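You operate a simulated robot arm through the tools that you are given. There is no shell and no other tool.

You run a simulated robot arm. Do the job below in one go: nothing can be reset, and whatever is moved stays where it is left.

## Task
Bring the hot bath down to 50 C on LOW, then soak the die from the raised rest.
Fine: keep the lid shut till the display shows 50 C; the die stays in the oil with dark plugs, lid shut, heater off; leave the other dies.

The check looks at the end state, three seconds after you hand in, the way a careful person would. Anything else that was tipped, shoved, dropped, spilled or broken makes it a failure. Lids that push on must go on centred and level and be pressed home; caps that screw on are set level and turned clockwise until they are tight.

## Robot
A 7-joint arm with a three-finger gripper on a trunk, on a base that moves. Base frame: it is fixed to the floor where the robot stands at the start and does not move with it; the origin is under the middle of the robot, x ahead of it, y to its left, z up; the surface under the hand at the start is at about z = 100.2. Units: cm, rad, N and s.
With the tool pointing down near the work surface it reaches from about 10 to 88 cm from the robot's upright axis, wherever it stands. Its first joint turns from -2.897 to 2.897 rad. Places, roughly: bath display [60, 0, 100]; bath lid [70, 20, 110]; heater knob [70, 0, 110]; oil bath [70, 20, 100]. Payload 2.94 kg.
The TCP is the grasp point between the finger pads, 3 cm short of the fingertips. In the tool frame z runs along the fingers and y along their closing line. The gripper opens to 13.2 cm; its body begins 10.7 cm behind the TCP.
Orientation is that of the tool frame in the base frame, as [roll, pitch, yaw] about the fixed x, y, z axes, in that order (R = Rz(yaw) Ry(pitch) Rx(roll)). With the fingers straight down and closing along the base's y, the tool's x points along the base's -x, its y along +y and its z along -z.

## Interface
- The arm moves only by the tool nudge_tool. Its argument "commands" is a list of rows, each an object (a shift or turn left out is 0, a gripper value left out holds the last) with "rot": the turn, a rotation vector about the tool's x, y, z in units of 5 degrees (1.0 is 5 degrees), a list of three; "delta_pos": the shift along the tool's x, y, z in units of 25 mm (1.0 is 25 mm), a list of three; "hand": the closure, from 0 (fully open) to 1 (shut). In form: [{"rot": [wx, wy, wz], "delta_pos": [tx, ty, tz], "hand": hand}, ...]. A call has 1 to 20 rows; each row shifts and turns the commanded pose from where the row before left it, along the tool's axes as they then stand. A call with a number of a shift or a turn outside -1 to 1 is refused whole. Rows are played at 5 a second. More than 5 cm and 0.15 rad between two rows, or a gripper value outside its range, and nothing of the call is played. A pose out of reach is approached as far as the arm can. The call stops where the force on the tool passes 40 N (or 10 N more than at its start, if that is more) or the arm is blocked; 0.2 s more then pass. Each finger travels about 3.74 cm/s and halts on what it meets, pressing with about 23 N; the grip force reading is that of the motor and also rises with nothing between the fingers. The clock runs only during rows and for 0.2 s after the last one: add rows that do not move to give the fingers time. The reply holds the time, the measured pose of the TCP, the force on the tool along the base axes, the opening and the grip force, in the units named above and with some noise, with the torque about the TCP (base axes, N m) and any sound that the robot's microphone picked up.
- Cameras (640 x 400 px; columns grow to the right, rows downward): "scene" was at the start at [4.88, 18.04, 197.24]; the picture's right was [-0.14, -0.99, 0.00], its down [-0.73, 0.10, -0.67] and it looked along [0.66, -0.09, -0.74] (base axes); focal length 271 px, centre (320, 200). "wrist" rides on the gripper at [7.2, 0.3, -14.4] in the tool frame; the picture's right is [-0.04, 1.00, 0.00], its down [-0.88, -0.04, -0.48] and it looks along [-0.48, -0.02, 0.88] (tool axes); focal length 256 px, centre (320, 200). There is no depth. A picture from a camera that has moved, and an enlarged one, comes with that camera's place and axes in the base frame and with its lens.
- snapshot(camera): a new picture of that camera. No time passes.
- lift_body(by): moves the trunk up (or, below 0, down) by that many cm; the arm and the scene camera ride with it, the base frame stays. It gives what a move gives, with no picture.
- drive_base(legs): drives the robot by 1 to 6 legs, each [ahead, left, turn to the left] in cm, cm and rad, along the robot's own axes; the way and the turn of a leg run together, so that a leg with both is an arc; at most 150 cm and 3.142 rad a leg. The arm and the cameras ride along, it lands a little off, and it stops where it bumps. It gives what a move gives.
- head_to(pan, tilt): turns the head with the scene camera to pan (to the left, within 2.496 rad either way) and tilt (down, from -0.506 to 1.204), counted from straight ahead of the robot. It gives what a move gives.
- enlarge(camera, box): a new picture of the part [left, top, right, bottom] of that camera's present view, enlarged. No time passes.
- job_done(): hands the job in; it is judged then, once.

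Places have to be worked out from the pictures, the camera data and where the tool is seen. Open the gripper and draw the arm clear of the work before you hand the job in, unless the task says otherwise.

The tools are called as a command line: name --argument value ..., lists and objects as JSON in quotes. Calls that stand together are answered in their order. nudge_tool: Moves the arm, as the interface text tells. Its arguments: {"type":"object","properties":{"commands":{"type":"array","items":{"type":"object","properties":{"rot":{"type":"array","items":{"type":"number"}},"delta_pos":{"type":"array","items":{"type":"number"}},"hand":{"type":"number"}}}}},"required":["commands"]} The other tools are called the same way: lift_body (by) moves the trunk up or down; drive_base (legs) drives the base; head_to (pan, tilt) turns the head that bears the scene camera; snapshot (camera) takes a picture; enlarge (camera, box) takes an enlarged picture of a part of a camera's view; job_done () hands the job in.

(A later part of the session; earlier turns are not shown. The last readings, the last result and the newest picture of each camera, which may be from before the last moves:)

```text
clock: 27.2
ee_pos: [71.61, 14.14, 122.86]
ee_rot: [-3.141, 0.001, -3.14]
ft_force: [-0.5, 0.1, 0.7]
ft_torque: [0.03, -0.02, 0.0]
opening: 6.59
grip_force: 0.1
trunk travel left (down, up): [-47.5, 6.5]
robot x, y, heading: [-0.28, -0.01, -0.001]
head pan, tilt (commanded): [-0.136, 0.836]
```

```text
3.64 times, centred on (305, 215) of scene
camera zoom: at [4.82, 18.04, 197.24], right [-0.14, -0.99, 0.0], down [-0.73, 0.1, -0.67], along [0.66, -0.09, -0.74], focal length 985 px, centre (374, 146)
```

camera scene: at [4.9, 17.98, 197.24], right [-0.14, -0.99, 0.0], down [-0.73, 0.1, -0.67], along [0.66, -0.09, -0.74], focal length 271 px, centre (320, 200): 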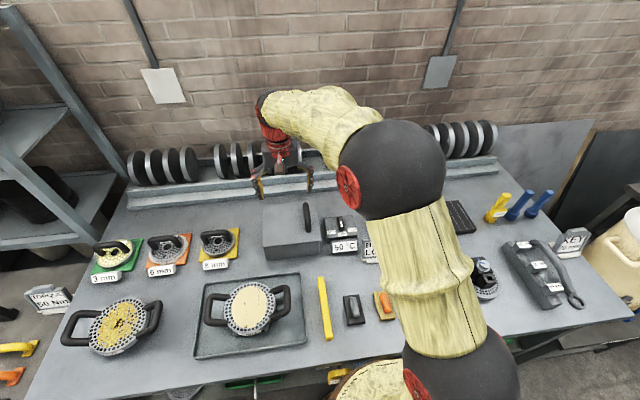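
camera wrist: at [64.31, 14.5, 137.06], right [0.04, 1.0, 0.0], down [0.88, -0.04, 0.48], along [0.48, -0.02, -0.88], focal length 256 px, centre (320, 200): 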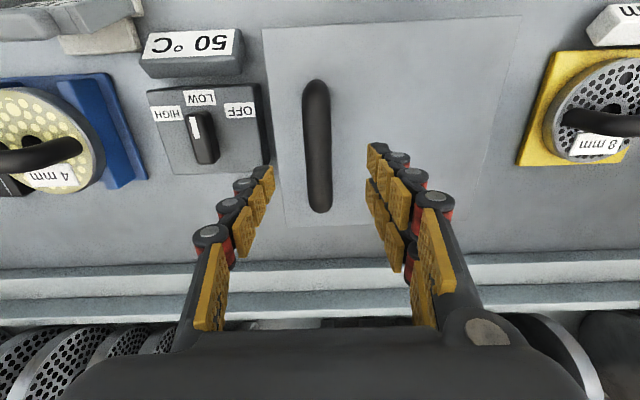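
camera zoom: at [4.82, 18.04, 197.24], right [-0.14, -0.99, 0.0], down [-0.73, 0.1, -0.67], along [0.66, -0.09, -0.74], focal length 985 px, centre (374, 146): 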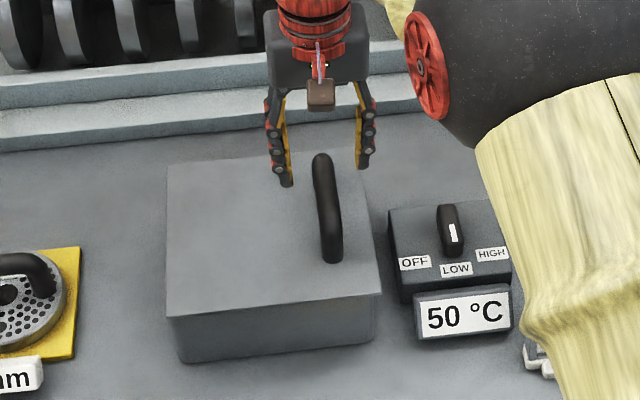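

The bar lies between the pads, about 0.25 cm toward −y. I centre and lower to z ≈ 114.5 around the bar.

nudge_tool --commands '[{"delta_pos": [-0.15, -0.1, 0.5]}, {"delta_pos": [0, 0, 0.7]}, {"delta_pos": [0, 0, 0.7]}, {"delta_pos": [0, 0, 0.7]}, {"delta_pos": [0, 0, 0.5]}, {"delta_pos": [0, 0, 0.2]}, {}]'

snapshot --camera "wrist"

enlarge --camera "scene" --box '[250, 160, 360, 260]'

```text
clock: 28.8
ee_pos: [71.96, 13.93, 114.36]
ee_rot: [-3.141, 0.001, -3.141]
ft_force: [0.6, -0.1, 0.0]
ft_torque: [0.01, 0.01, -0.01]
opening: 6.61
grip_force: 0.0
trunk travel left (down, up): [-47.5, 6.5]
robot x, y, heading: [0.47, -0.03, 0.001]
head pan, tilt (commanded): [-0.136, 0.836]
```

```text
taken
camera wrist: at [64.7, 14.32, 128.75], right [0.04, 1.0, 0.0], down [0.88, -0.04, 0.48], along [0.48, -0.02, -0.88], focal length 256 px, centre (320, 200)
```

wrist: 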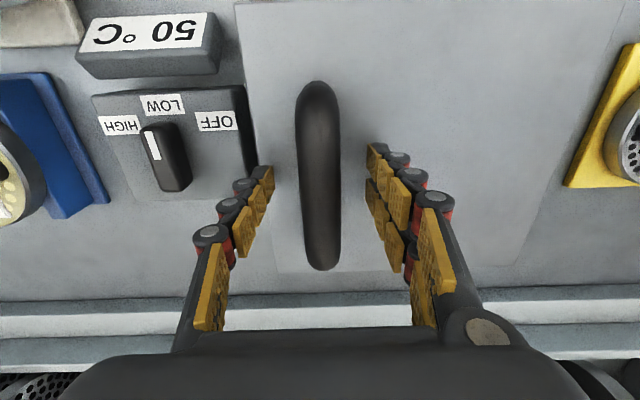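

```text
4.00 times, centred on (305, 210) of scene
camera zoom: at [4.91, 18.04, 197.24], right [-0.14, -0.99, 0.0], down [-0.73, 0.1, -0.67], along [0.66, -0.09, -0.74], focal length 1083 px, centre (380, 160)
```

zoom: 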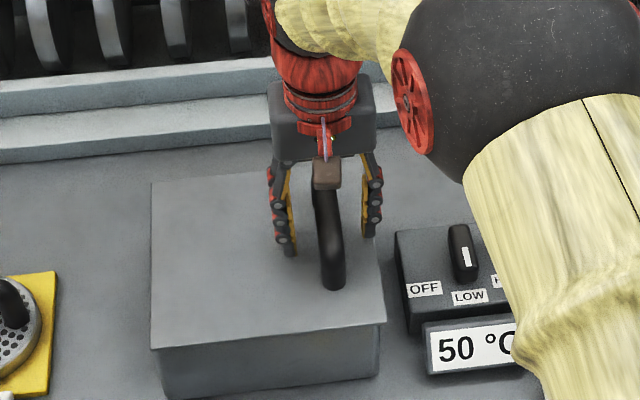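

Fingers straddle the bar. I close on it.

nudge_tool --commands '[{"hand": 0.7}, {"hand": 1}, {}, {}, {}, {}]'

snapshot --camera "wrist"

```text
clock: 30.2
ee_pos: [72.04, 14.05, 114.48]
ee_rot: [-3.141, -0.001, -3.141]
ft_force: [0.9, 4.7, -0.8]
ft_torque: [-0.38, -0.13, -0.05]
opening: 2.24
grip_force: 41.7
trunk travel left (down, up): [-47.5, 6.5]
robot x, y, heading: [0.01, 0.08, -0.001]
head pan, tilt (commanded): [-0.136, 0.836]
```

```text
taken
camera wrist: at [64.7, 14.4, 128.74], right [0.04, 1.0, 0.0], down [0.88, -0.04, 0.48], along [0.47, -0.02, -0.88], focal length 256 px, centre (320, 200)
```

wrist: 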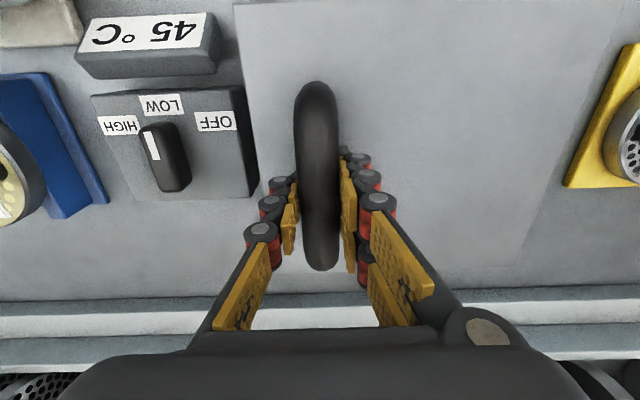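

The display has slipped on to 45 °C, so LOW settles below 50 and I should be brisk. I test-lift the handle 1 cm along the assumed hinge arc and read the force.

nudge_tool --commands '[{"delta_pos": [0, 0.02, -0.1], "rot": [0.15, 0, 0]}, {"delta_pos": [0, 0.03, -0.15], "rot": [0.2, 0, 0]}, {"delta_pos": [0, 0.03, -0.15], "rot": [0.2, 0, 0]}]'

snapshot --camera "wrist"

enlarge --camera "scene" --box '[240, 160, 370, 270]'

```text
clock: 31.0
ee_pos: [72.08, 14.2, 115.25]
ee_rot: [-3.093, -0.004, 3.142]
ft_force: [-1.7, 6.3, -8.9]
ft_torque: [-0.36, -0.17, -0.02]
opening: 2.21
grip_force: 42.7
trunk travel left (down, up): [-47.5, 6.5]
robot x, y, heading: [-0.3, 0.06, -0.001]
head pan, tilt (commanded): [-0.136, 0.836]
```

```text
taken
camera wrist: at [64.73, 15.32, 129.58], right [0.04, 1.0, -0.05], down [0.88, -0.01, 0.47], along [0.47, -0.06, -0.88], focal length 256 px, centre (320, 200)
```

wrist: 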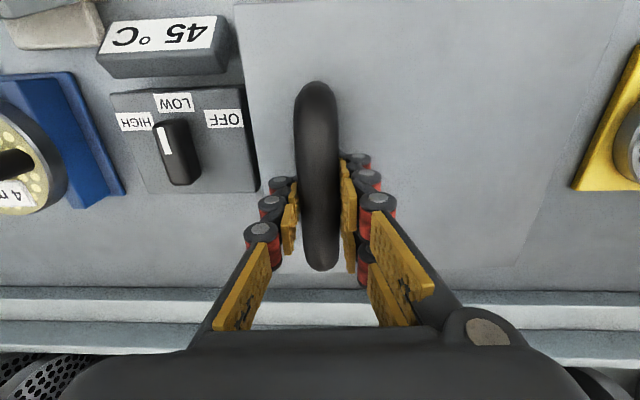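

```text
3.64 times, centred on (305, 215) of scene
camera zoom: at [4.96, 18.17, 197.22], right [-0.14, -0.99, 0.0], down [-0.74, 0.1, -0.67], along [0.66, -0.09, -0.74], focal length 985 px, centre (374, 146)
```

zoom: 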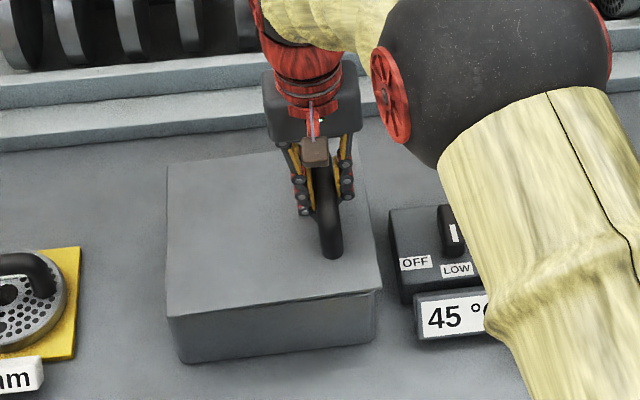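

Only the right side of the lid rose (≈9 N lift), which fits a left hinge at y ≈ 32. I confirm with a 3 mm pull toward −y: a hinge should resist firmly.

nudge_tool --commands '[{"delta_pos": [0, -0.06, 0]}, {"delta_pos": [0, -0.06, 0]}, {}]'

```text
clock: 31.8
ee_pos: [71.94, 14.23, 115.27]
ee_rot: [-3.093, -0.002, -3.139]
ft_force: [-5.9, 21.4, -11.7]
ft_torque: [-0.21, 1.03, -0.27]
opening: 2.18
grip_force: 43.2
trunk travel left (down, up): [-47.5, 6.5]
robot x, y, heading: [-0.47, -0.06, 0.001]
head pan, tilt (commanded): [-0.136, 0.836]
```

The pull met firm resistance with no motion, so the lid is hinged on its left edge. Opening it needs the wrist far to the left, so I set it back down, release, and rise before moving the base left.

nudge_tool --commands '[{"delta_pos": [0, 0.12, 0]}, {"delta_pos": [0, -0.03, 0.15], "rot": [-0.2, 0, 0]}, {"delta_pos": [0, -0.03, 0.15], "rot": [-0.2, 0, 0]}, {"delta_pos": [0, -0.02, 0.06], "rot": [-0.15, 0, 0]}, {}]'

```text
clock: 33.0
ee_pos: [72.02, 13.96, 114.63]
ee_rot: [-3.139, 0.001, -3.141]
ft_force: [-10.3, 11.7, -3.6]
ft_torque: [0.02, -0.42, -0.02]
opening: 2.19
grip_force: 43.5
trunk travel left (down, up): [-47.5, 6.5]
robot x, y, heading: [0.43, -0.15, 0.0]
head pan, tilt (commanded): [-0.136, 0.836]
```

Lid is nearly seated; I lower the last millimetre or so, open the fingers, and rise.

nudge_tool --commands '[{"delta_pos": [0, 0, 0.05]}, {"hand": 0.6}, {"hand": 0.5}, {}, {"delta_pos": [0, 0, -0.6]}, {"delta_pos": [0, 0, -0.9]}, {"delta_pos": [0, 0, -0.9]}, {"delta_pos": [0, 0, -0.9]}, {}]'

snapshot --camera "wrist"

snapshot --camera "scene"

```text
clock: 35.0
ee_pos: [72.1, 13.95, 122.72]
ee_rot: [-3.141, -0.001, -3.141]
ft_force: [0.0, -0.2, 0.3]
ft_torque: [0.0, 0.05, 0.03]
opening: 6.6
grip_force: 0.0
trunk travel left (down, up): [-47.5, 6.5]
robot x, y, heading: [-0.09, -0.01, 0.003]
head pan, tilt (commanded): [-0.136, 0.836]
```

```text
taken
camera wrist: at [64.81, 14.41, 136.92], right [0.04, 1.0, 0.0], down [0.88, -0.04, 0.47], along [0.47, -0.02, -0.88], focal length 256 px, centre (320, 200)
```

wrist: 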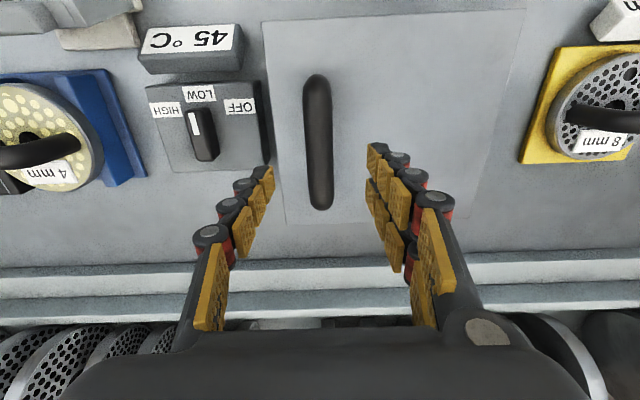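

```text
taken
camera scene: at [4.95, 18.05, 197.23], right [-0.14, -0.99, 0.0], down [-0.74, 0.1, -0.67], along [0.66, -0.09, -0.74], focal length 271 px, centre (320, 200)
```

scene: 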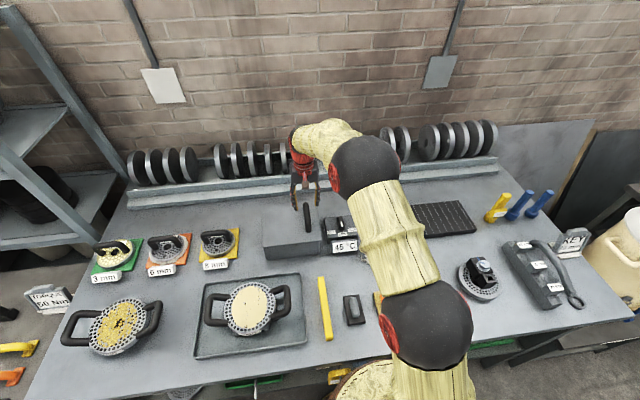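

Lid is shut again, display steady at 45 °C. Before driving left I look at the floor on that side.

head_to --pan 1.3 --tilt 0.9

snapshot --camera "scene"

```text
clock: 36.6
ee_pos: [72.08, 13.85, 122.73]
ee_rot: [3.141, 0.001, 3.141]
ft_force: [0.3, -0.4, 0.3]
ft_torque: [-0.01, -0.01, -0.03]
opening: 6.62
grip_force: 0.0
trunk travel left (down, up): [-47.5, 6.5]
robot x, y, heading: [0.18, -0.05, -0.002]
head pan, tilt (commanded): [1.3, 0.901]
```

```text
taken
camera scene: at [-0.88, 26.39, 196.73], right [0.96, -0.27, 0.0], down [-0.21, -0.76, -0.62], along [0.17, 0.6, -0.78], focal length 271 px, centre (320, 200)
```

scene: 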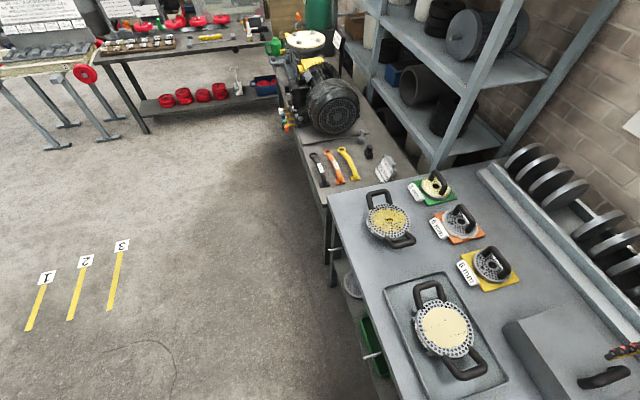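

The floor to the left is clear for well over a metre. I raise the tool 5 cm, then drive 36 cm left.

nudge_tool --commands '[{"delta_pos": [0, 0, -1]}, {"delta_pos": [0, 0, -1]}]'

drive_base --legs '[[0, 36, 0]]'

head_to --pan -0.35 --tilt 0.85

snapshot --camera "scene"

```text
clock: 37.2
ee_pos: [72.19, 13.92, 127.67]
ee_rot: [3.142, 0.001, -3.141]
ft_force: [0.1, -0.3, 0.3]
ft_torque: [-0.02, -0.04, 0.01]
opening: 6.63
grip_force: 0.1
trunk travel left (down, up): [-47.5, 6.5]
robot x, y, heading: [-0.14, 0.02, 0.001]
head pan, tilt (commanded): [1.3, 0.901]
```

```text
clock: 39.5
ee_pos: [72.23, 49.77, 127.52]
ee_rot: [-3.14, 0.0, 3.138]
ft_force: [0.3, 0.8, 0.1]
ft_torque: [-0.06, 0.02, 0.02]
opening: 6.57
grip_force: 0.0
trunk travel left (down, up): [-47.5, 6.5]
robot x, y, heading: [0.19, 35.78, -0.003]
head pan, tilt (commanded): [1.3, 0.901]
```

```text
clock: 41.2
ee_pos: [72.29, 49.5, 127.57]
ee_rot: [3.141, 0.0, 3.139]
ft_force: [-0.2, -0.1, -0.3]
ft_torque: [0.0, 0.02, -0.02]
opening: 6.6
grip_force: 0.1
trunk travel left (down, up): [-47.5, 6.5]
robot x, y, heading: [0.14, 35.88, -0.006]
head pan, tilt (commanded): [-0.351, 0.85]
```

```text
taken
camera scene: at [4.55, 52.29, 197.12], right [-0.35, -0.94, 0.0], down [-0.71, 0.26, -0.66], along [0.62, -0.23, -0.75], focal length 271 px, centre (320, 200)
```

scene: 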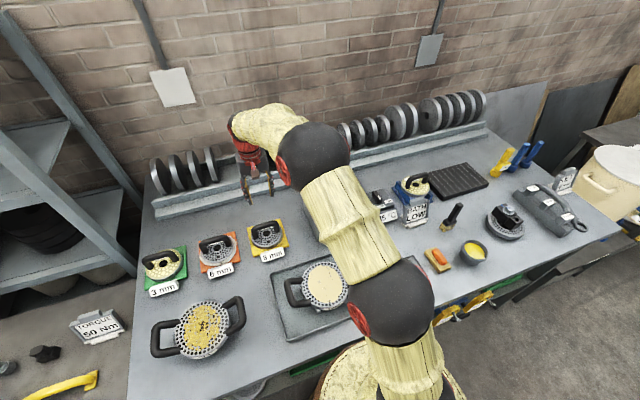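

Base now at y ≈ 35.8. I bring the tool back over the lid handle at (72, 14).

nudge_tool --commands '[{"delta_pos": [0, -0.95, 0]}, {"delta_pos": [0, -0.95, 0]}, {"delta_pos": [0, -0.95, 0]}, {"delta_pos": [0, -0.95, 0]}, {"delta_pos": [0, -0.95, 0]}, {"delta_pos": [0, -0.95, 0]}, {"delta_pos": [0, -0.95, 0]}, {"delta_pos": [0, -0.95, 0]}, {"delta_pos": [0, -0.95, 0]}, {"delta_pos": [0, -0.95, 0]}, {"delta_pos": [0, -0.95, 0]}, {"delta_pos": [0, -0.95, 0]}, {"delta_pos": [0, -0.95, 0]}, {"delta_pos": [0, -0.95, 0]}, {"delta_pos": [0, -0.95, 0]}, {}]'

snapshot --camera "wrist"

snapshot --camera "scene"

```text
clock: 44.6
ee_pos: [72.08, 13.87, 127.47]
ee_rot: [-3.14, 0.0, 3.139]
ft_force: [0.1, 0.4, -0.5]
ft_torque: [-0.04, -0.02, 0.0]
opening: 6.63
grip_force: 0.1
trunk travel left (down, up): [-47.5, 6.5]
robot x, y, heading: [0.26, 35.63, -0.003]
head pan, tilt (commanded): [-0.351, 0.85]
```

```text
taken
camera wrist: at [64.78, 14.36, 141.77], right [0.05, 1.0, 0.0], down [0.88, -0.04, 0.48], along [0.47, -0.02, -0.88], focal length 256 px, centre (320, 200)
```

wrist: 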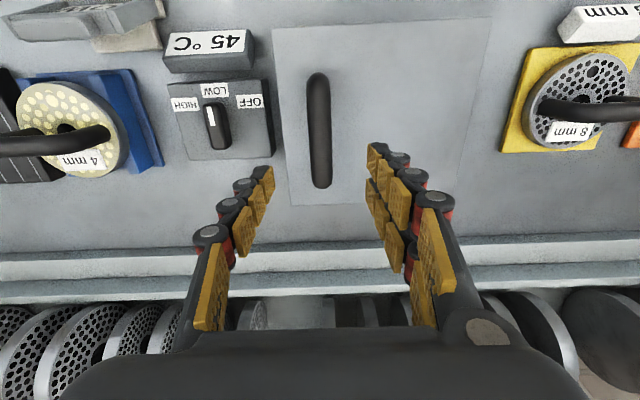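

```text
taken
camera scene: at [4.54, 52.31, 197.12], right [-0.35, -0.94, 0.0], down [-0.7, 0.26, -0.66], along [0.62, -0.23, -0.75], focal length 271 px, centre (320, 200)
```

scene: 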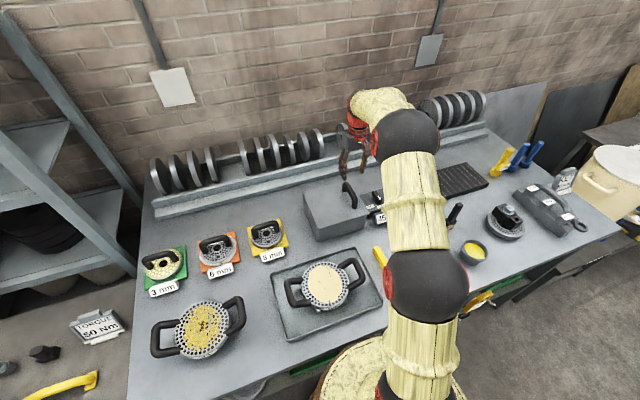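

Display holds at 45 °C. The bar is centred under the grip, so I descend and close on it again.

nudge_tool --commands '[{"delta_pos": [0, 0, 0.9]}, {"delta_pos": [0, 0, 0.9]}, {"delta_pos": [0, 0, 0.9]}, {"delta_pos": [0, 0, 0.9]}, {"delta_pos": [0, 0, 0.8]}, {"delta_pos": [0, 0, 0.5]}, {"delta_pos": [0, 0, 0.27]}, {"hand": 0.7}, {"hand": 1}, {}, {}, {}, {}]'

snapshot --camera "wrist"

```text
clock: 47.4
ee_pos: [72.26, 13.97, 114.54]
ee_rot: [-3.141, -0.002, 3.138]
ft_force: [0.0, 2.3, -3.3]
ft_torque: [-0.36, -0.41, 0.05]
opening: 2.21
grip_force: 41.3
trunk travel left (down, up): [-47.5, 6.5]
robot x, y, heading: [0.08, 35.62, -0.007]
head pan, tilt (commanded): [-0.351, 0.85]
```

```text
taken
camera wrist: at [64.92, 14.43, 128.87], right [0.05, 1.0, 0.0], down [0.88, -0.04, 0.47], along [0.47, -0.02, -0.88], focal length 256 px, centre (320, 200)
```

wrist: 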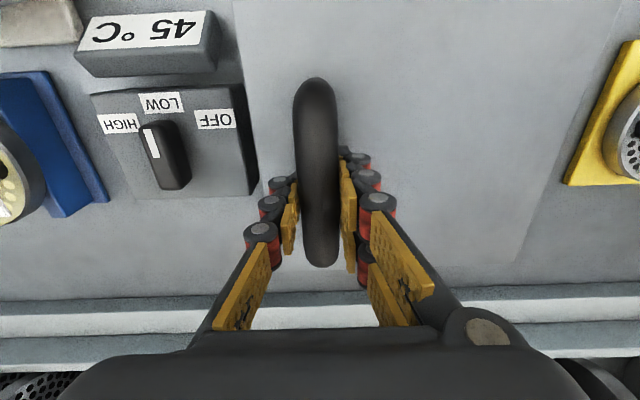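

Gripped at 2.2 cm. I open the lid along the arc about the hinge (32, 110), turning the tool with it; first 10° to check forces.

nudge_tool --commands '[{"delta_pos": [0, 0.08, -0.312], "rot": [0.5, 0, 0]}, {"delta_pos": [0, 0.08, -0.312], "rot": [0.5, 0, 0]}, {"delta_pos": [0, 0.08, -0.312], "rot": [0.5, 0, 0]}, {"delta_pos": [0, 0.08, -0.312], "rot": [0.5, 0, 0]}]'

```text
clock: 48.4
ee_pos: [72.19, 15.0, 117.6]
ee_rot: [-2.965, -0.002, 3.14]
ft_force: [4.0, 6.2, -7.0]
ft_torque: [-0.29, 0.15, 0.22]
opening: 2.21
grip_force: 43.3
trunk travel left (down, up): [-47.5, 6.5]
robot x, y, heading: [0.19, 35.65, 0.001]
head pan, tilt (commanded): [-0.351, 0.85]
```

Forces stay low. I continue to about 30°.

nudge_tool --commands '[{"delta_pos": [0, 0.08, -0.312], "rot": [0.5, 0, 0]}, {"delta_pos": [0, 0.08, -0.312], "rot": [0.5, 0, 0]}, {"delta_pos": [0, 0.08, -0.312], "rot": [0.5, 0, 0]}, {"delta_pos": [0, 0.08, -0.312], "rot": [0.5, 0, 0]}, {"delta_pos": [0, 0.08, -0.312], "rot": [0.5, 0, 0]}, {"delta_pos": [0, 0.08, -0.312], "rot": [0.5, 0, 0]}, {"delta_pos": [0, 0.08, -0.312], "rot": [0.5, 0, 0]}, {"delta_pos": [0, 0.08, -0.312], "rot": [0.5, 0, 0]}]'

snapshot --camera "scene"

snapshot --camera "wrist"

```text
clock: 50.2
ee_pos: [72.3, 18.35, 123.06]
ee_rot: [-2.619, 0.0, 3.137]
ft_force: [1.8, -0.3, -2.6]
ft_torque: [-0.11, 0.94, -0.27]
opening: 2.2
grip_force: 43.3
trunk travel left (down, up): [-47.5, 6.5]
robot x, y, heading: [-0.12, 36.01, -0.007]
head pan, tilt (commanded): [-0.351, 0.85]
```

```text
taken
camera scene: at [4.63, 52.24, 197.13], right [-0.35, -0.94, 0.0], down [-0.71, 0.26, -0.66], along [0.62, -0.23, -0.75], focal length 271 px, centre (320, 200)
```

scene: 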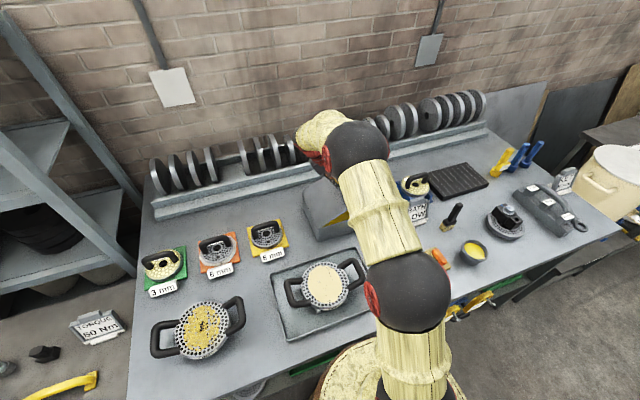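

```text
taken
camera wrist: at [64.94, 26.05, 135.26], right [0.05, 0.86, -0.5], down [0.88, 0.2, 0.43], along [0.47, -0.46, -0.75], focal length 256 px, centre (320, 200)
```

wrist: 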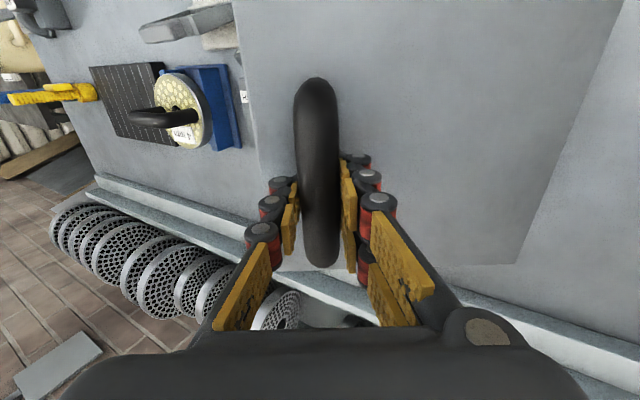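

The lid swings with the tool and forces are low. I continue to about 55°.

nudge_tool --commands '[{"delta_pos": [0, 0.08, -0.312], "rot": [0.5, 0, 0]}, {"delta_pos": [0, 0.08, -0.312], "rot": [0.5, 0, 0]}, {"delta_pos": [0, 0.08, -0.312], "rot": [0.5, 0, 0]}, {"delta_pos": [0, 0.08, -0.312], "rot": [0.5, 0, 0]}, {"delta_pos": [0, 0.08, -0.312], "rot": [0.5, 0, 0]}, {"delta_pos": [0, 0.08, -0.312], "rot": [0.5, 0, 0]}, {"delta_pos": [0, 0.08, -0.312], "rot": [0.5, 0, 0]}, {"delta_pos": [0, 0.08, -0.312], "rot": [0.5, 0, 0]}, {"delta_pos": [0, 0.08, -0.312], "rot": [0.5, 0, 0]}, {"delta_pos": [0, 0.08, -0.312], "rot": [0.5, 0, 0]}]'

snapshot --camera "scene"

```text
clock: 52.4
ee_pos: [72.24, 24.95, 127.6]
ee_rot: [-2.181, 0.0, 3.138]
ft_force: [3.2, -2.3, 2.5]
ft_torque: [-0.08, 0.48, -0.36]
opening: 2.2
grip_force: 42.9
trunk travel left (down, up): [-47.5, 6.5]
robot x, y, heading: [0.07, 35.9, -0.001]
head pan, tilt (commanded): [-0.351, 0.85]
```

```text
taken
camera scene: at [4.6, 52.21, 197.13], right [-0.35, -0.94, 0.0], down [-0.7, 0.26, -0.66], along [0.62, -0.23, -0.75], focal length 271 px, centre (320, 200)
```

scene: 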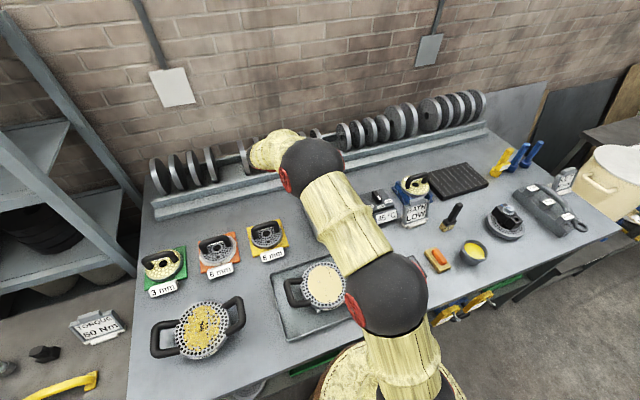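

Smooth so far (≈55°). I continue to about 80°.

nudge_tool --commands '[{"delta_pos": [0, 0.08, -0.312], "rot": [0.5, 0, 0]}, {"delta_pos": [0, 0.08, -0.312], "rot": [0.5, 0, 0]}, {"delta_pos": [0, 0.08, -0.312], "rot": [0.5, 0, 0]}, {"delta_pos": [0, 0.08, -0.312], "rot": [0.5, 0, 0]}, {"delta_pos": [0, 0.08, -0.312], "rot": [0.5, 0, 0]}, {"delta_pos": [0, 0.08, -0.312], "rot": [0.5, 0, 0]}, {"delta_pos": [0, 0.08, -0.312], "rot": [0.5, 0, 0]}, {"delta_pos": [0, 0.08, -0.312], "rot": [0.5, 0, 0]}, {"delta_pos": [0, 0.08, -0.312], "rot": [0.5, 0, 0]}, {"delta_pos": [0, 0.08, -0.312], "rot": [0.5, 0, 0]}]'

snapshot --camera "scene"

snapshot --camera "wrist"

```text
clock: 54.6
ee_pos: [72.19, 33.06, 128.95]
ee_rot: [-1.743, 0.001, 3.139]
ft_force: [-0.3, 1.9, 16.9]
ft_torque: [0.06, -0.06, -0.24]
opening: 2.19
grip_force: 43.4
trunk travel left (down, up): [-47.5, 6.5]
robot x, y, heading: [0.17, 36.06, -0.004]
head pan, tilt (commanded): [-0.351, 0.85]
```

```text
taken
camera scene: at [4.36, 52.32, 197.13], right [-0.35, -0.94, 0.0], down [-0.7, 0.26, -0.66], along [0.62, -0.23, -0.75], focal length 271 px, centre (320, 200)
```

scene: 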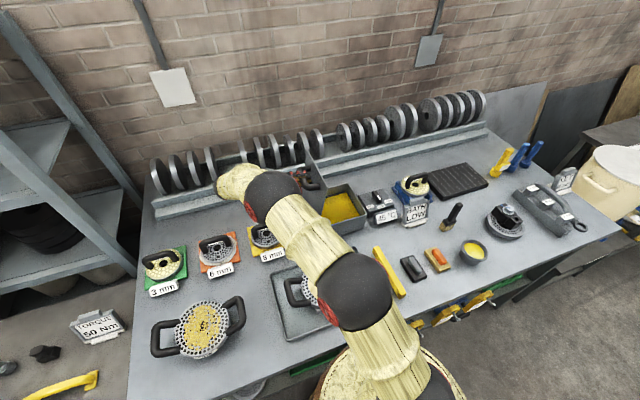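

```text
taken
camera wrist: at [64.96, 47.39, 131.08], right [0.04, 0.17, -0.98], down [0.88, 0.46, 0.12], along [0.47, -0.87, -0.13], focal length 256 px, centre (320, 200)
```

wrist: 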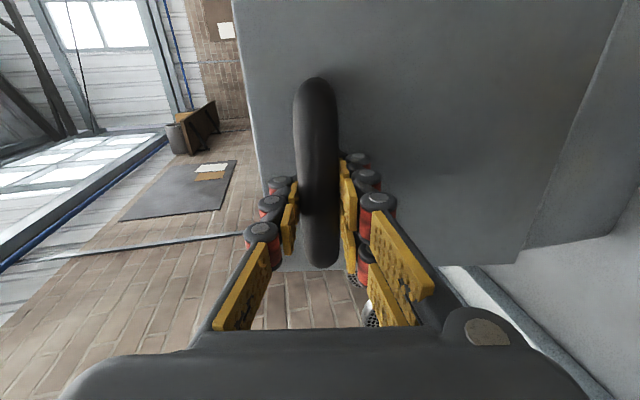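

Oil is visible now and the lid is near vertical; the upward 17 N tells me my arc is a few mm low. I correct upward 3 mm and go on about 10°.

nudge_tool --commands '[{"delta_pos": [0, -0.1, -0.02]}, {"delta_pos": [0, 0.08, -0.305], "rot": [0.5, 0, 0]}, {"delta_pos": [0, 0.08, -0.305], "rot": [0.5, 0, 0]}, {"delta_pos": [0, 0.08, -0.305], "rot": [0.5, 0, 0]}, {"delta_pos": [0, 0.08, -0.305], "rot": [0.5, 0, 0]}]'

snapshot --camera "scene"

```text
clock: 55.8
ee_pos: [72.33, 36.02, 128.58]
ee_rot: [-1.57, -0.001, 3.138]
ft_force: [2.6, -0.2, -2.0]
ft_torque: [0.0, -0.21, -0.49]
opening: 2.23
grip_force: 42.9
trunk travel left (down, up): [-47.5, 6.5]
robot x, y, heading: [-0.03, 35.71, -0.005]
head pan, tilt (commanded): [-0.351, 0.85]
```

```text
taken
camera scene: at [4.61, 52.29, 197.11], right [-0.35, -0.94, 0.0], down [-0.71, 0.26, -0.66], along [0.62, -0.23, -0.75], focal length 271 px, centre (320, 200)
```

scene: 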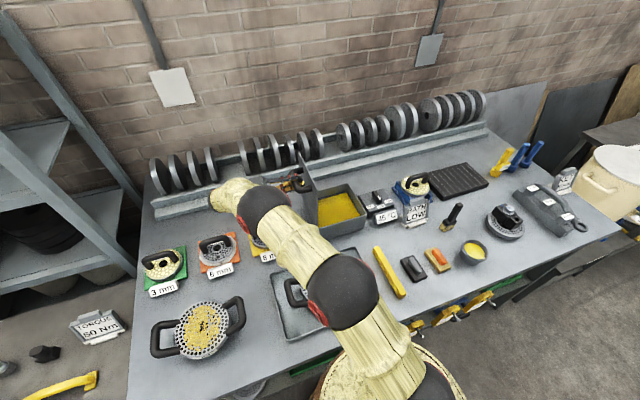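

At 90° forces are near zero. I keep going in small steps to find the open stop.

nudge_tool --commands '[{"delta_pos": [0, 0.08, -0.305], "rot": [0.5, 0, 0]}, {"delta_pos": [0, 0.08, -0.305], "rot": [0.5, 0, 0]}, {"delta_pos": [0, 0.08, -0.305], "rot": [0.5, 0, 0]}, {}]'

```text
clock: 56.8
ee_pos: [72.22, 38.27, 127.9]
ee_rot: [-1.44, 0.0, 3.139]
ft_force: [-1.3, -1.4, -1.0]
ft_torque: [-0.19, -0.07, -0.78]
opening: 2.23
grip_force: 43.0
trunk travel left (down, up): [-47.5, 6.5]
robot x, y, heading: [0.56, 35.71, -0.003]
head pan, tilt (commanded): [-0.351, 0.85]
```

Still free at about 97°. I go a few degrees more.

nudge_tool --commands '[{"delta_pos": [0, 0.08, -0.305], "rot": [0.5, 0, 0]}, {"delta_pos": [0, 0.08, -0.305], "rot": [0.5, 0, 0]}, {"delta_pos": [0, 0.08, -0.305], "rot": [0.5, 0, 0]}, {}]'

enlarge --camera "scene" --box '[220, 140, 440, 280]'

```text
clock: 57.4
ee_pos: [72.14, 38.79, 127.87]
ee_rot: [-1.36, 0.007, 3.128]
ft_force: [-8.0, -12.6, 7.9]
ft_torque: [-0.05, 0.26, -1.02]
opening: 2.26
grip_force: 43.7
out of reach, approached as far as the arm can: row 3
trunk travel left (down, up): [-47.5, 6.5]
robot x, y, heading: [0.1, 35.86, -0.008]
head pan, tilt (commanded): [-0.351, 0.85]
stopped in row 3: the force on the tool passed its limit at 45 N (the readings are from after the stop); the commanded pose is now the measured one
```

```text
2.86 times, centred on (330, 210) of scene
camera zoom: at [4.38, 52.02, 197.14], right [-0.35, -0.94, 0.0], down [-0.7, 0.26, -0.66], along [0.62, -0.23, -0.75], focal length 774 px, centre (291, 171)
```

zoom: 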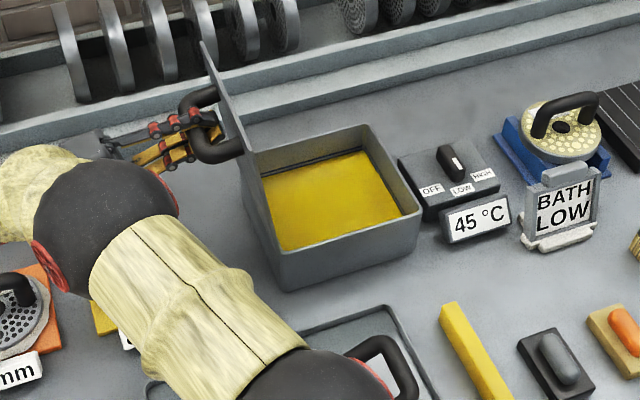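

The lid met its open stop at about 100°, leaning past vertical. I open the fingers partway and check that it stays by itself.

nudge_tool --commands '[{"hand": 0.75}, {"hand": 0.6}, {"hand": 0.5}, {}, {}]'

snapshot --camera "wrist"

enlarge --camera "scene" --box '[220, 140, 440, 280]'

```text
clock: 58.6
ee_pos: [72.49, 39.25, 127.75]
ee_rot: [-1.36, 0.006, 3.134]
ft_force: [-1.0, -0.1, 0.4]
ft_torque: [-0.01, 0.0, -0.02]
opening: 6.59
grip_force: 0.1
trunk travel left (down, up): [-47.5, 6.5]
robot x, y, heading: [-0.22, 35.77, -0.005]
head pan, tilt (commanded): [-0.351, 0.85]
```

```text
taken
camera wrist: at [65.24, 53.34, 124.27], right [0.05, -0.21, -0.98], down [0.88, 0.47, -0.06], along [0.47, -0.86, 0.21], focal length 256 px, centre (320, 200)
```

wrist: 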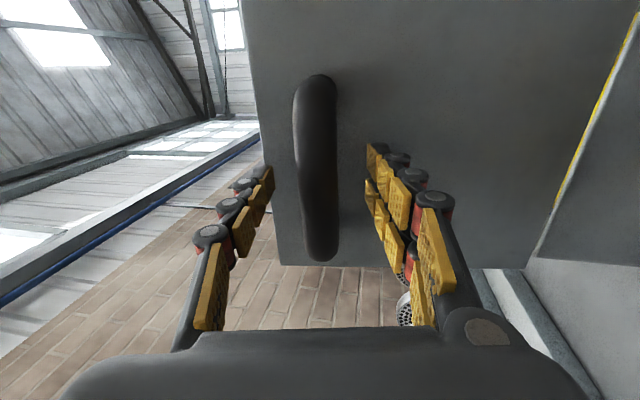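

```text
2.86 times, centred on (330, 210) of scene
camera zoom: at [4.58, 52.23, 197.12], right [-0.35, -0.94, 0.0], down [-0.7, 0.26, -0.66], along [0.62, -0.23, -0.75], focal length 774 px, centre (291, 171)
```

zoom: 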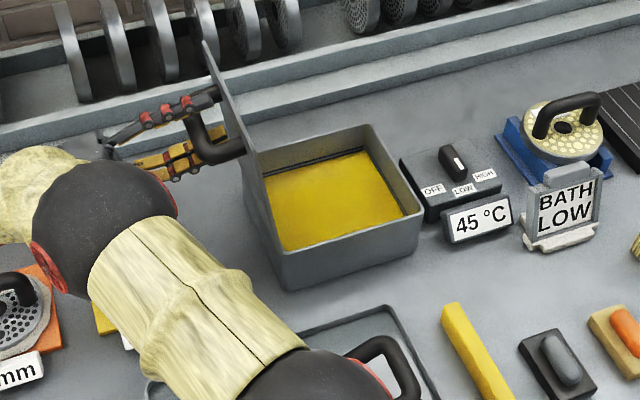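

The lid stays open on its own. I back the open hand off the handle along the fingers, then turn the tool back toward vertical in the clear space to the left.

nudge_tool --commands '[{"delta_pos": [0, 0, -0.7]}, {"delta_pos": [0, 0, -0.8]}, {"delta_pos": [0, 0, -0.8]}, {"rot": [-1, 0, 0]}, {"rot": [-1, 0, 0]}, {"rot": [-1, 0, 0]}, {"rot": [-1, 0, 0]}, {"rot": [-1, 0, 0]}, {"rot": [-1, 0, 0]}, {"rot": [-1, 0, 0]}, {"rot": [-1, 0, 0]}, {"rot": [-1, 0, 0]}, {"rot": [-1, 0, 0]}]'

snapshot --camera "scene"

```text
clock: 61.4
ee_pos: [72.47, 40.14, 127.55]
ee_rot: [-2.233, 0.005, 3.134]
ft_force: [-0.1, 0.6, -0.3]
ft_torque: [0.01, -0.02, 0.02]
opening: 6.58
grip_force: 0.1
out of reach, approached as far as the arm can: row 1, 2, 3
trunk travel left (down, up): [-47.5, 6.5]
robot x, y, heading: [0.31, 36.03, -0.006]
head pan, tilt (commanded): [-0.351, 0.85]
```

```text
taken
camera scene: at [4.53, 52.23, 197.12], right [-0.35, -0.94, 0.0], down [-0.7, 0.26, -0.66], along [0.62, -0.23, -0.75], focal length 271 px, centre (320, 200)
```

scene: 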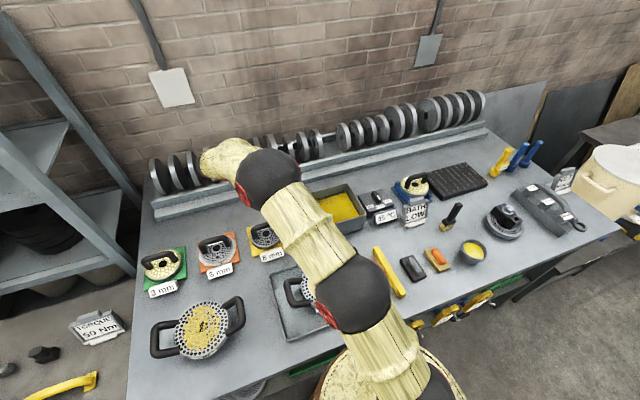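

The back-off was out of reach at that steep tilt, so the hand only rotated around the bar (no contact force). With the tool now at 52° tilt I back off along the fingers in small steps and check.

nudge_tool --commands '[{"delta_pos": [0, 0, -0.3]}, {"delta_pos": [0, 0, -0.4]}, {"delta_pos": [0, 0, -0.5]}, {}]'

snapshot --camera "wrist"

```text
clock: 62.4
ee_pos: [72.42, 42.35, 129.36]
ee_rot: [-2.232, 0.005, 3.135]
ft_force: [-0.4, 0.5, 0.4]
ft_torque: [-0.01, -0.01, 0.0]
opening: 6.57
grip_force: 0.1
trunk travel left (down, up): [-47.5, 6.5]
robot x, y, heading: [-0.01, 35.83, -0.007]
head pan, tilt (commanded): [-0.351, 0.85]
```

```text
taken
camera wrist: at [65.21, 54.07, 137.77], right [0.05, 0.61, -0.79], down [0.88, 0.34, 0.33], along [0.47, -0.71, -0.52], focal length 256 px, centre (320, 200)
```

wrist: 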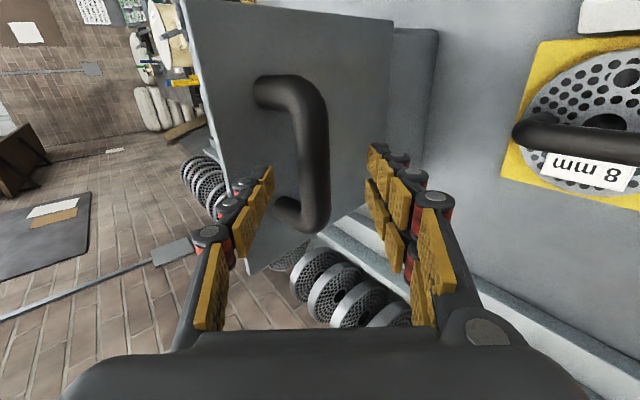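

Backing off works and the handle is staying still. I retreat 7 cm more and then bring the tool upright while rising.

nudge_tool --commands '[{"delta_pos": [0, 0, -0.7]}, {"delta_pos": [0, 0, -0.9]}, {"delta_pos": [0, 0, -0.9]}, {"delta_pos": [0, 0, -0.9], "rot": [-0.4, 0, 0]}, {"delta_pos": [0, 0, -0.4], "rot": [-1, 0, 0]}, {"delta_pos": [0, 0, -0.4], "rot": [-1, 0, 0]}, {"delta_pos": [0, 0, -0.4], "rot": [-1, 0, 0]}, {"delta_pos": [0, 0, -0.4], "rot": [-1, 0, 0]}, {"delta_pos": [0, 0, -0.4], "rot": [-1, 0, 0]}, {"delta_pos": [0, 0, -0.4], "rot": [-1, 0, 0]}, {"delta_pos": [0, 0, -0.4], "rot": [-1, 0, 0]}, {"delta_pos": [0, 0, -0.4], "rot": [-1, 0, 0]}, {"delta_pos": [0, 0, -0.4], "rot": [-1, 0, 0]}, {"delta_pos": [0, 0, -0.4], "rot": [-1, 0, 0]}, {}]'

snapshot --camera "scene"

```text
clock: 65.6
ee_pos: [72.65, 53.49, 143.15]
ee_rot: [-3.141, 0.005, 3.134]
ft_force: [-0.2, 0.2, 1.2]
ft_torque: [-0.02, 0.02, 0.0]
opening: 6.6
grip_force: 0.1
trunk travel left (down, up): [-47.5, 6.5]
robot x, y, heading: [0.33, 35.74, -0.004]
head pan, tilt (commanded): [-0.351, 0.85]
```

```text
taken
camera scene: at [4.61, 52.3, 197.11], right [-0.35, -0.94, 0.0], down [-0.7, 0.26, -0.66], along [0.62, -0.23, -0.75], focal length 271 px, centre (320, 200)
```

scene: 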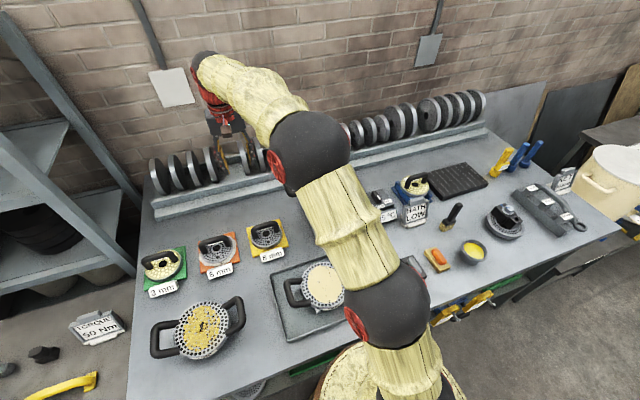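

Tool is clear and vertical at z 143, above the open lid's top (~133). I drive the base back right 36 cm to work on the die.

drive_base --legs '[[0, -36, 0]]'

head_to --pan -0.136 --tilt 0.836

snapshot --camera "scene"

snapshot --camera "wrist"

```text
clock: 67.9
ee_pos: [72.38, 17.44, 143.15]
ee_rot: [-3.14, 0.006, 3.133]
ft_force: [0.0, -0.8, -0.6]
ft_torque: [0.06, -0.01, -0.01]
opening: 6.6
grip_force: 0.1
trunk travel left (down, up): [-47.5, 6.5]
robot x, y, heading: [-0.01, -0.26, -0.002]
head pan, tilt (commanded): [-0.351, 0.85]
```

```text
clock: 68.7
ee_pos: [72.42, 17.49, 143.16]
ee_rot: [-3.14, 0.004, 3.135]
ft_force: [0.4, -0.3, 0.1]
ft_torque: [0.03, 0.0, 0.0]
opening: 6.6
grip_force: 0.0
trunk travel left (down, up): [-47.5, 6.5]
robot x, y, heading: [-0.04, -0.34, -0.005]
head pan, tilt (commanded): [-0.136, 0.836]
```

```text
taken
camera scene: at [4.87, 17.74, 197.23], right [-0.14, -0.99, 0.0], down [-0.73, 0.1, -0.67], along [0.66, -0.09, -0.74], focal length 271 px, centre (320, 200)
```

scene: 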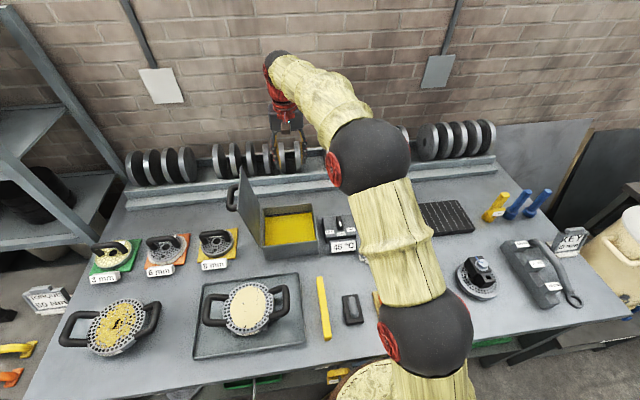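

```text
taken
camera wrist: at [65.0, 17.99, 157.39], right [0.05, 1.0, 0.0], down [0.88, -0.04, 0.48], along [0.48, -0.03, -0.88], focal length 256 px, centre (320, 200)
```

wrist: 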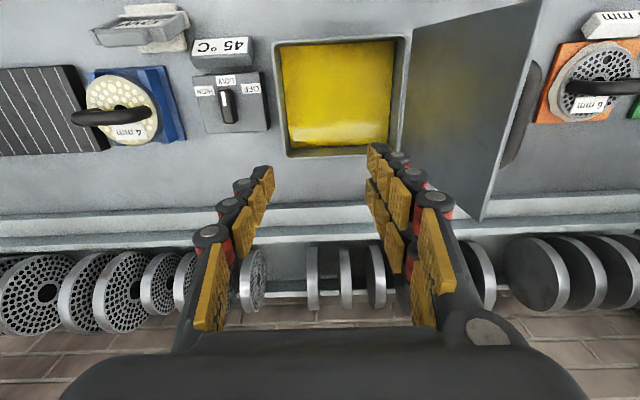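

The lid stands open and the oil is in view. I enlarge both views to judge the bath's inside size and oil level.

enlarge --camera "wrist" --box '[250, 20, 430, 180]'

enlarge --camera "scene" --box '[215, 150, 375, 270]'

```text
2.50 times, centred on (340, 100) of wrist
camera zoom: at [65.0, 17.99, 157.39], right [0.05, 1.0, 0.0], down [0.88, -0.04, 0.48], along [0.48, -0.03, -0.88], focal length 640 px, centre (270, 450)
```

zoom: 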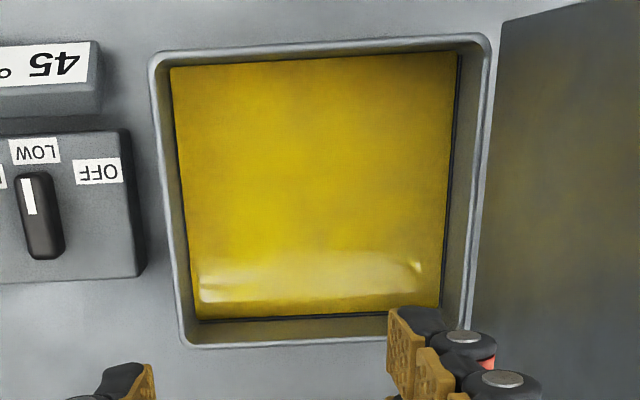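

```text
3.33 times, centred on (295, 210) of scene
camera zoom: at [4.87, 17.74, 197.23], right [-0.14, -0.99, 0.0], down [-0.73, 0.1, -0.67], along [0.66, -0.09, -0.74], focal length 903 px, centre (403, 167)
```

zoom: 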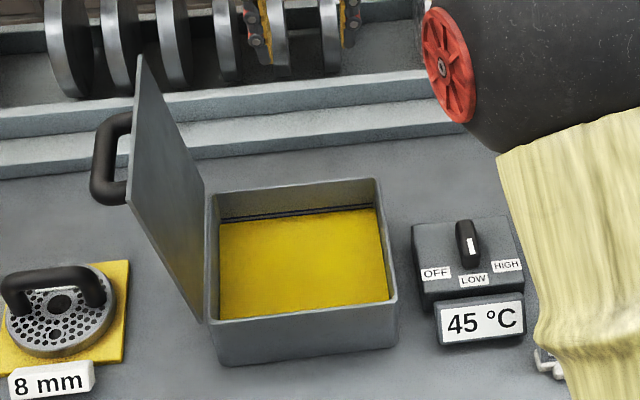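

Oil surface is near z 105 and rim near 109.7; inside is about 18–19 cm square, ample for the 12.7 cm die. I move over the die at height and turn the gripper 90° so it closes across the handle bar.

nudge_tool --commands '[{"delta_pos": [0, -0.99, 0]}, {"delta_pos": [0, -0.99, 0]}, {"delta_pos": [0, -0.99, 0]}, {"delta_pos": [0, -0.99, 0]}, {"delta_pos": [0, -0.99, 0]}, {"delta_pos": [0, -0.99, 0]}, {"delta_pos": [0, -0.99, 0]}, {"delta_pos": [0, -0.99, 0]}, {"delta_pos": [0, -0.99, 0]}, {"delta_pos": [0, -0.99, 0]}, {"delta_pos": [0, -0.99, 0]}, {"delta_pos": [0, -0.99, 0]}, {"delta_pos": [0, -0.99, 0]}, {"delta_pos": [0, -0.99, 0.5]}, {"delta_pos": [0, -0.99, 0.8]}, {"delta_pos": [0.1, 0, 0.9]}, {"delta_pos": [0.1, 0, 0.9]}, {}]'

nudge_tool --commands '[{"rot": [0, 0, -1]}, {"rot": [0, 0, -1]}, {"rot": [0, 0, -1]}, {"rot": [0, 0, -1]}, {"rot": [0, 0, -1]}, {"rot": [0, 0, -1]}, {"rot": [0, 0, -1]}, {"rot": [0, 0, -1]}, {"rot": [0, 0, -1]}, {"rot": [0, 0, -1]}, {"rot": [0, 0, -1]}, {"rot": [0, 0, -1]}, {"rot": [0, 0, -1]}, {"rot": [0, 0, -1]}, {"rot": [0, 0, -1]}, {"rot": [0, 0, -1]}, {"rot": [0, 0, -1]}, {"rot": [0, 0, -1]}, {}]'

snapshot --camera "wrist"

snapshot --camera "scene"

```text
clock: 72.5
ee_pos: [71.64, -19.63, 135.45]
ee_rot: [-3.14, 0.004, 3.134]
ft_force: [0.2, 0.0, 0.5]
ft_torque: [-0.03, -0.02, -0.01]
opening: 6.59
grip_force: 0.0
trunk travel left (down, up): [-47.5, 6.5]
robot x, y, heading: [-0.19, -0.46, -0.003]
head pan, tilt (commanded): [-0.136, 0.836]
```

```text
clock: 76.5
ee_pos: [71.73, -19.92, 135.5]
ee_rot: [-3.137, -0.001, -1.578]
ft_force: [-0.3, 1.0, -0.3]
ft_torque: [-0.02, -0.01, -0.02]
opening: 6.58
grip_force: 0.0
trunk travel left (down, up): [-47.5, 6.5]
robot x, y, heading: [0.2, -0.12, -0.005]
head pan, tilt (commanded): [-0.136, 0.836]
```

```text
taken
camera wrist: at [71.12, -26.8, 149.78], right [-1.0, 0.05, -0.01], down [0.04, 0.88, 0.47], along [0.03, 0.47, -0.88], focal length 256 px, centre (320, 200)
```

wrist: 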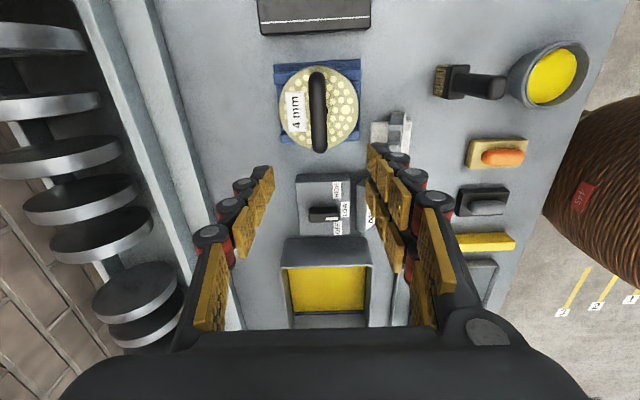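

```text
taken
camera scene: at [4.87, 17.72, 197.23], right [-0.14, -0.99, 0.0], down [-0.73, 0.1, -0.67], along [0.66, -0.09, -0.74], focal length 271 px, centre (320, 200)
```

scene: 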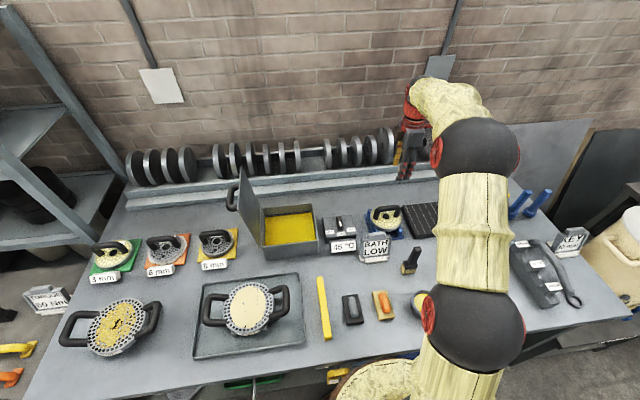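

The hand is turned with the handle bar running along the image's vertical. I enlarge to measure the lateral offset and angle.

enlarge --camera "wrist" --box '[250, 40, 400, 170]'

```text
3.08 times, centred on (325, 105) of wrist
camera zoom: at [71.12, -26.8, 149.78], right [-1.0, 0.05, -0.01], down [0.04, 0.88, 0.47], along [0.03, 0.47, -0.88], focal length 788 px, centre (305, 492)
```

zoom: 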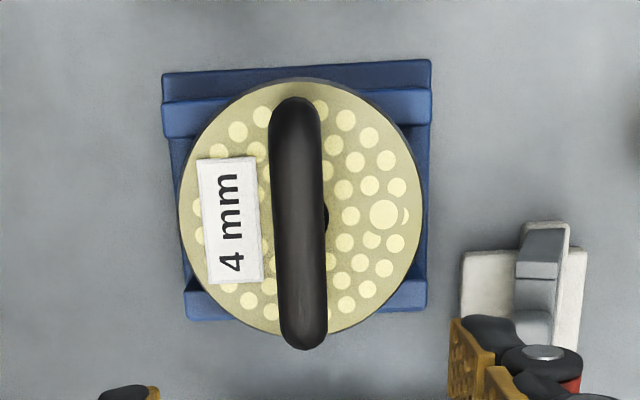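

The bar is aligned within 1°, offset about 0.4 cm in y and 0.15 cm in x. I correct and descend to z ≈ 119 with a 6.6 cm opening.

nudge_tool --commands '[{"delta_pos": [0.18, -0.05, 0.9]}, {"delta_pos": [0, 0, 0.95]}, {"delta_pos": [0, 0, 0.95]}, {"delta_pos": [0, 0, 0.95]}, {"delta_pos": [0, 0, 0.95]}, {"delta_pos": [0, 0, 0.95]}, {"delta_pos": [0, 0, 0.95]}, {}]'

snapshot --camera "wrist"

enlarge --camera "scene" --box '[340, 150, 480, 270]'

```text
clock: 78.2
ee_pos: [71.9, -20.13, 118.96]
ee_rot: [-3.137, -0.002, -1.577]
ft_force: [0.1, -0.2, -0.1]
ft_torque: [0.02, -0.05, 0.01]
opening: 6.59
grip_force: 0.0
trunk travel left (down, up): [-47.5, 6.5]
robot x, y, heading: [0.15, -0.4, -0.004]
head pan, tilt (commanded): [-0.136, 0.836]
```

```text
taken
camera wrist: at [71.41, -27.28, 133.2], right [-1.0, 0.05, -0.01], down [0.04, 0.88, 0.47], along [0.03, 0.47, -0.88], focal length 256 px, centre (320, 200)
```

wrist: 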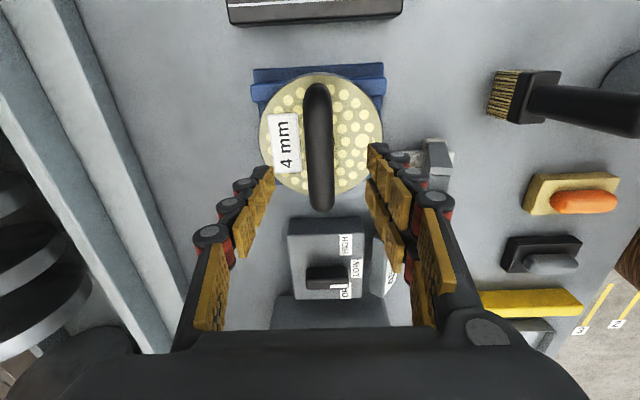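

```text
3.33 times, centred on (410, 210) of scene
camera zoom: at [4.82, 17.73, 197.24], right [-0.14, -0.99, 0.0], down [-0.73, 0.1, -0.67], along [0.66, -0.09, -0.74], focal length 903 px, centre (20, 167)
```

zoom: 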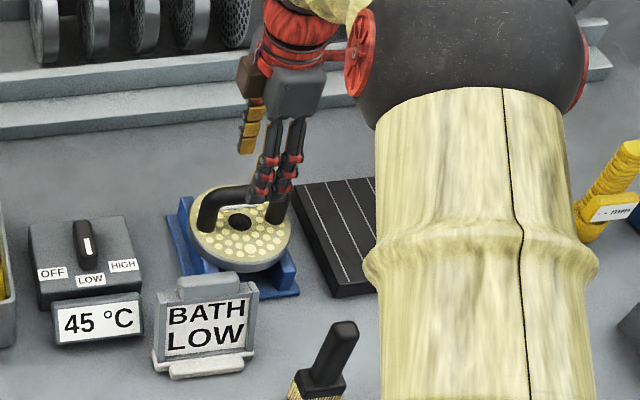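

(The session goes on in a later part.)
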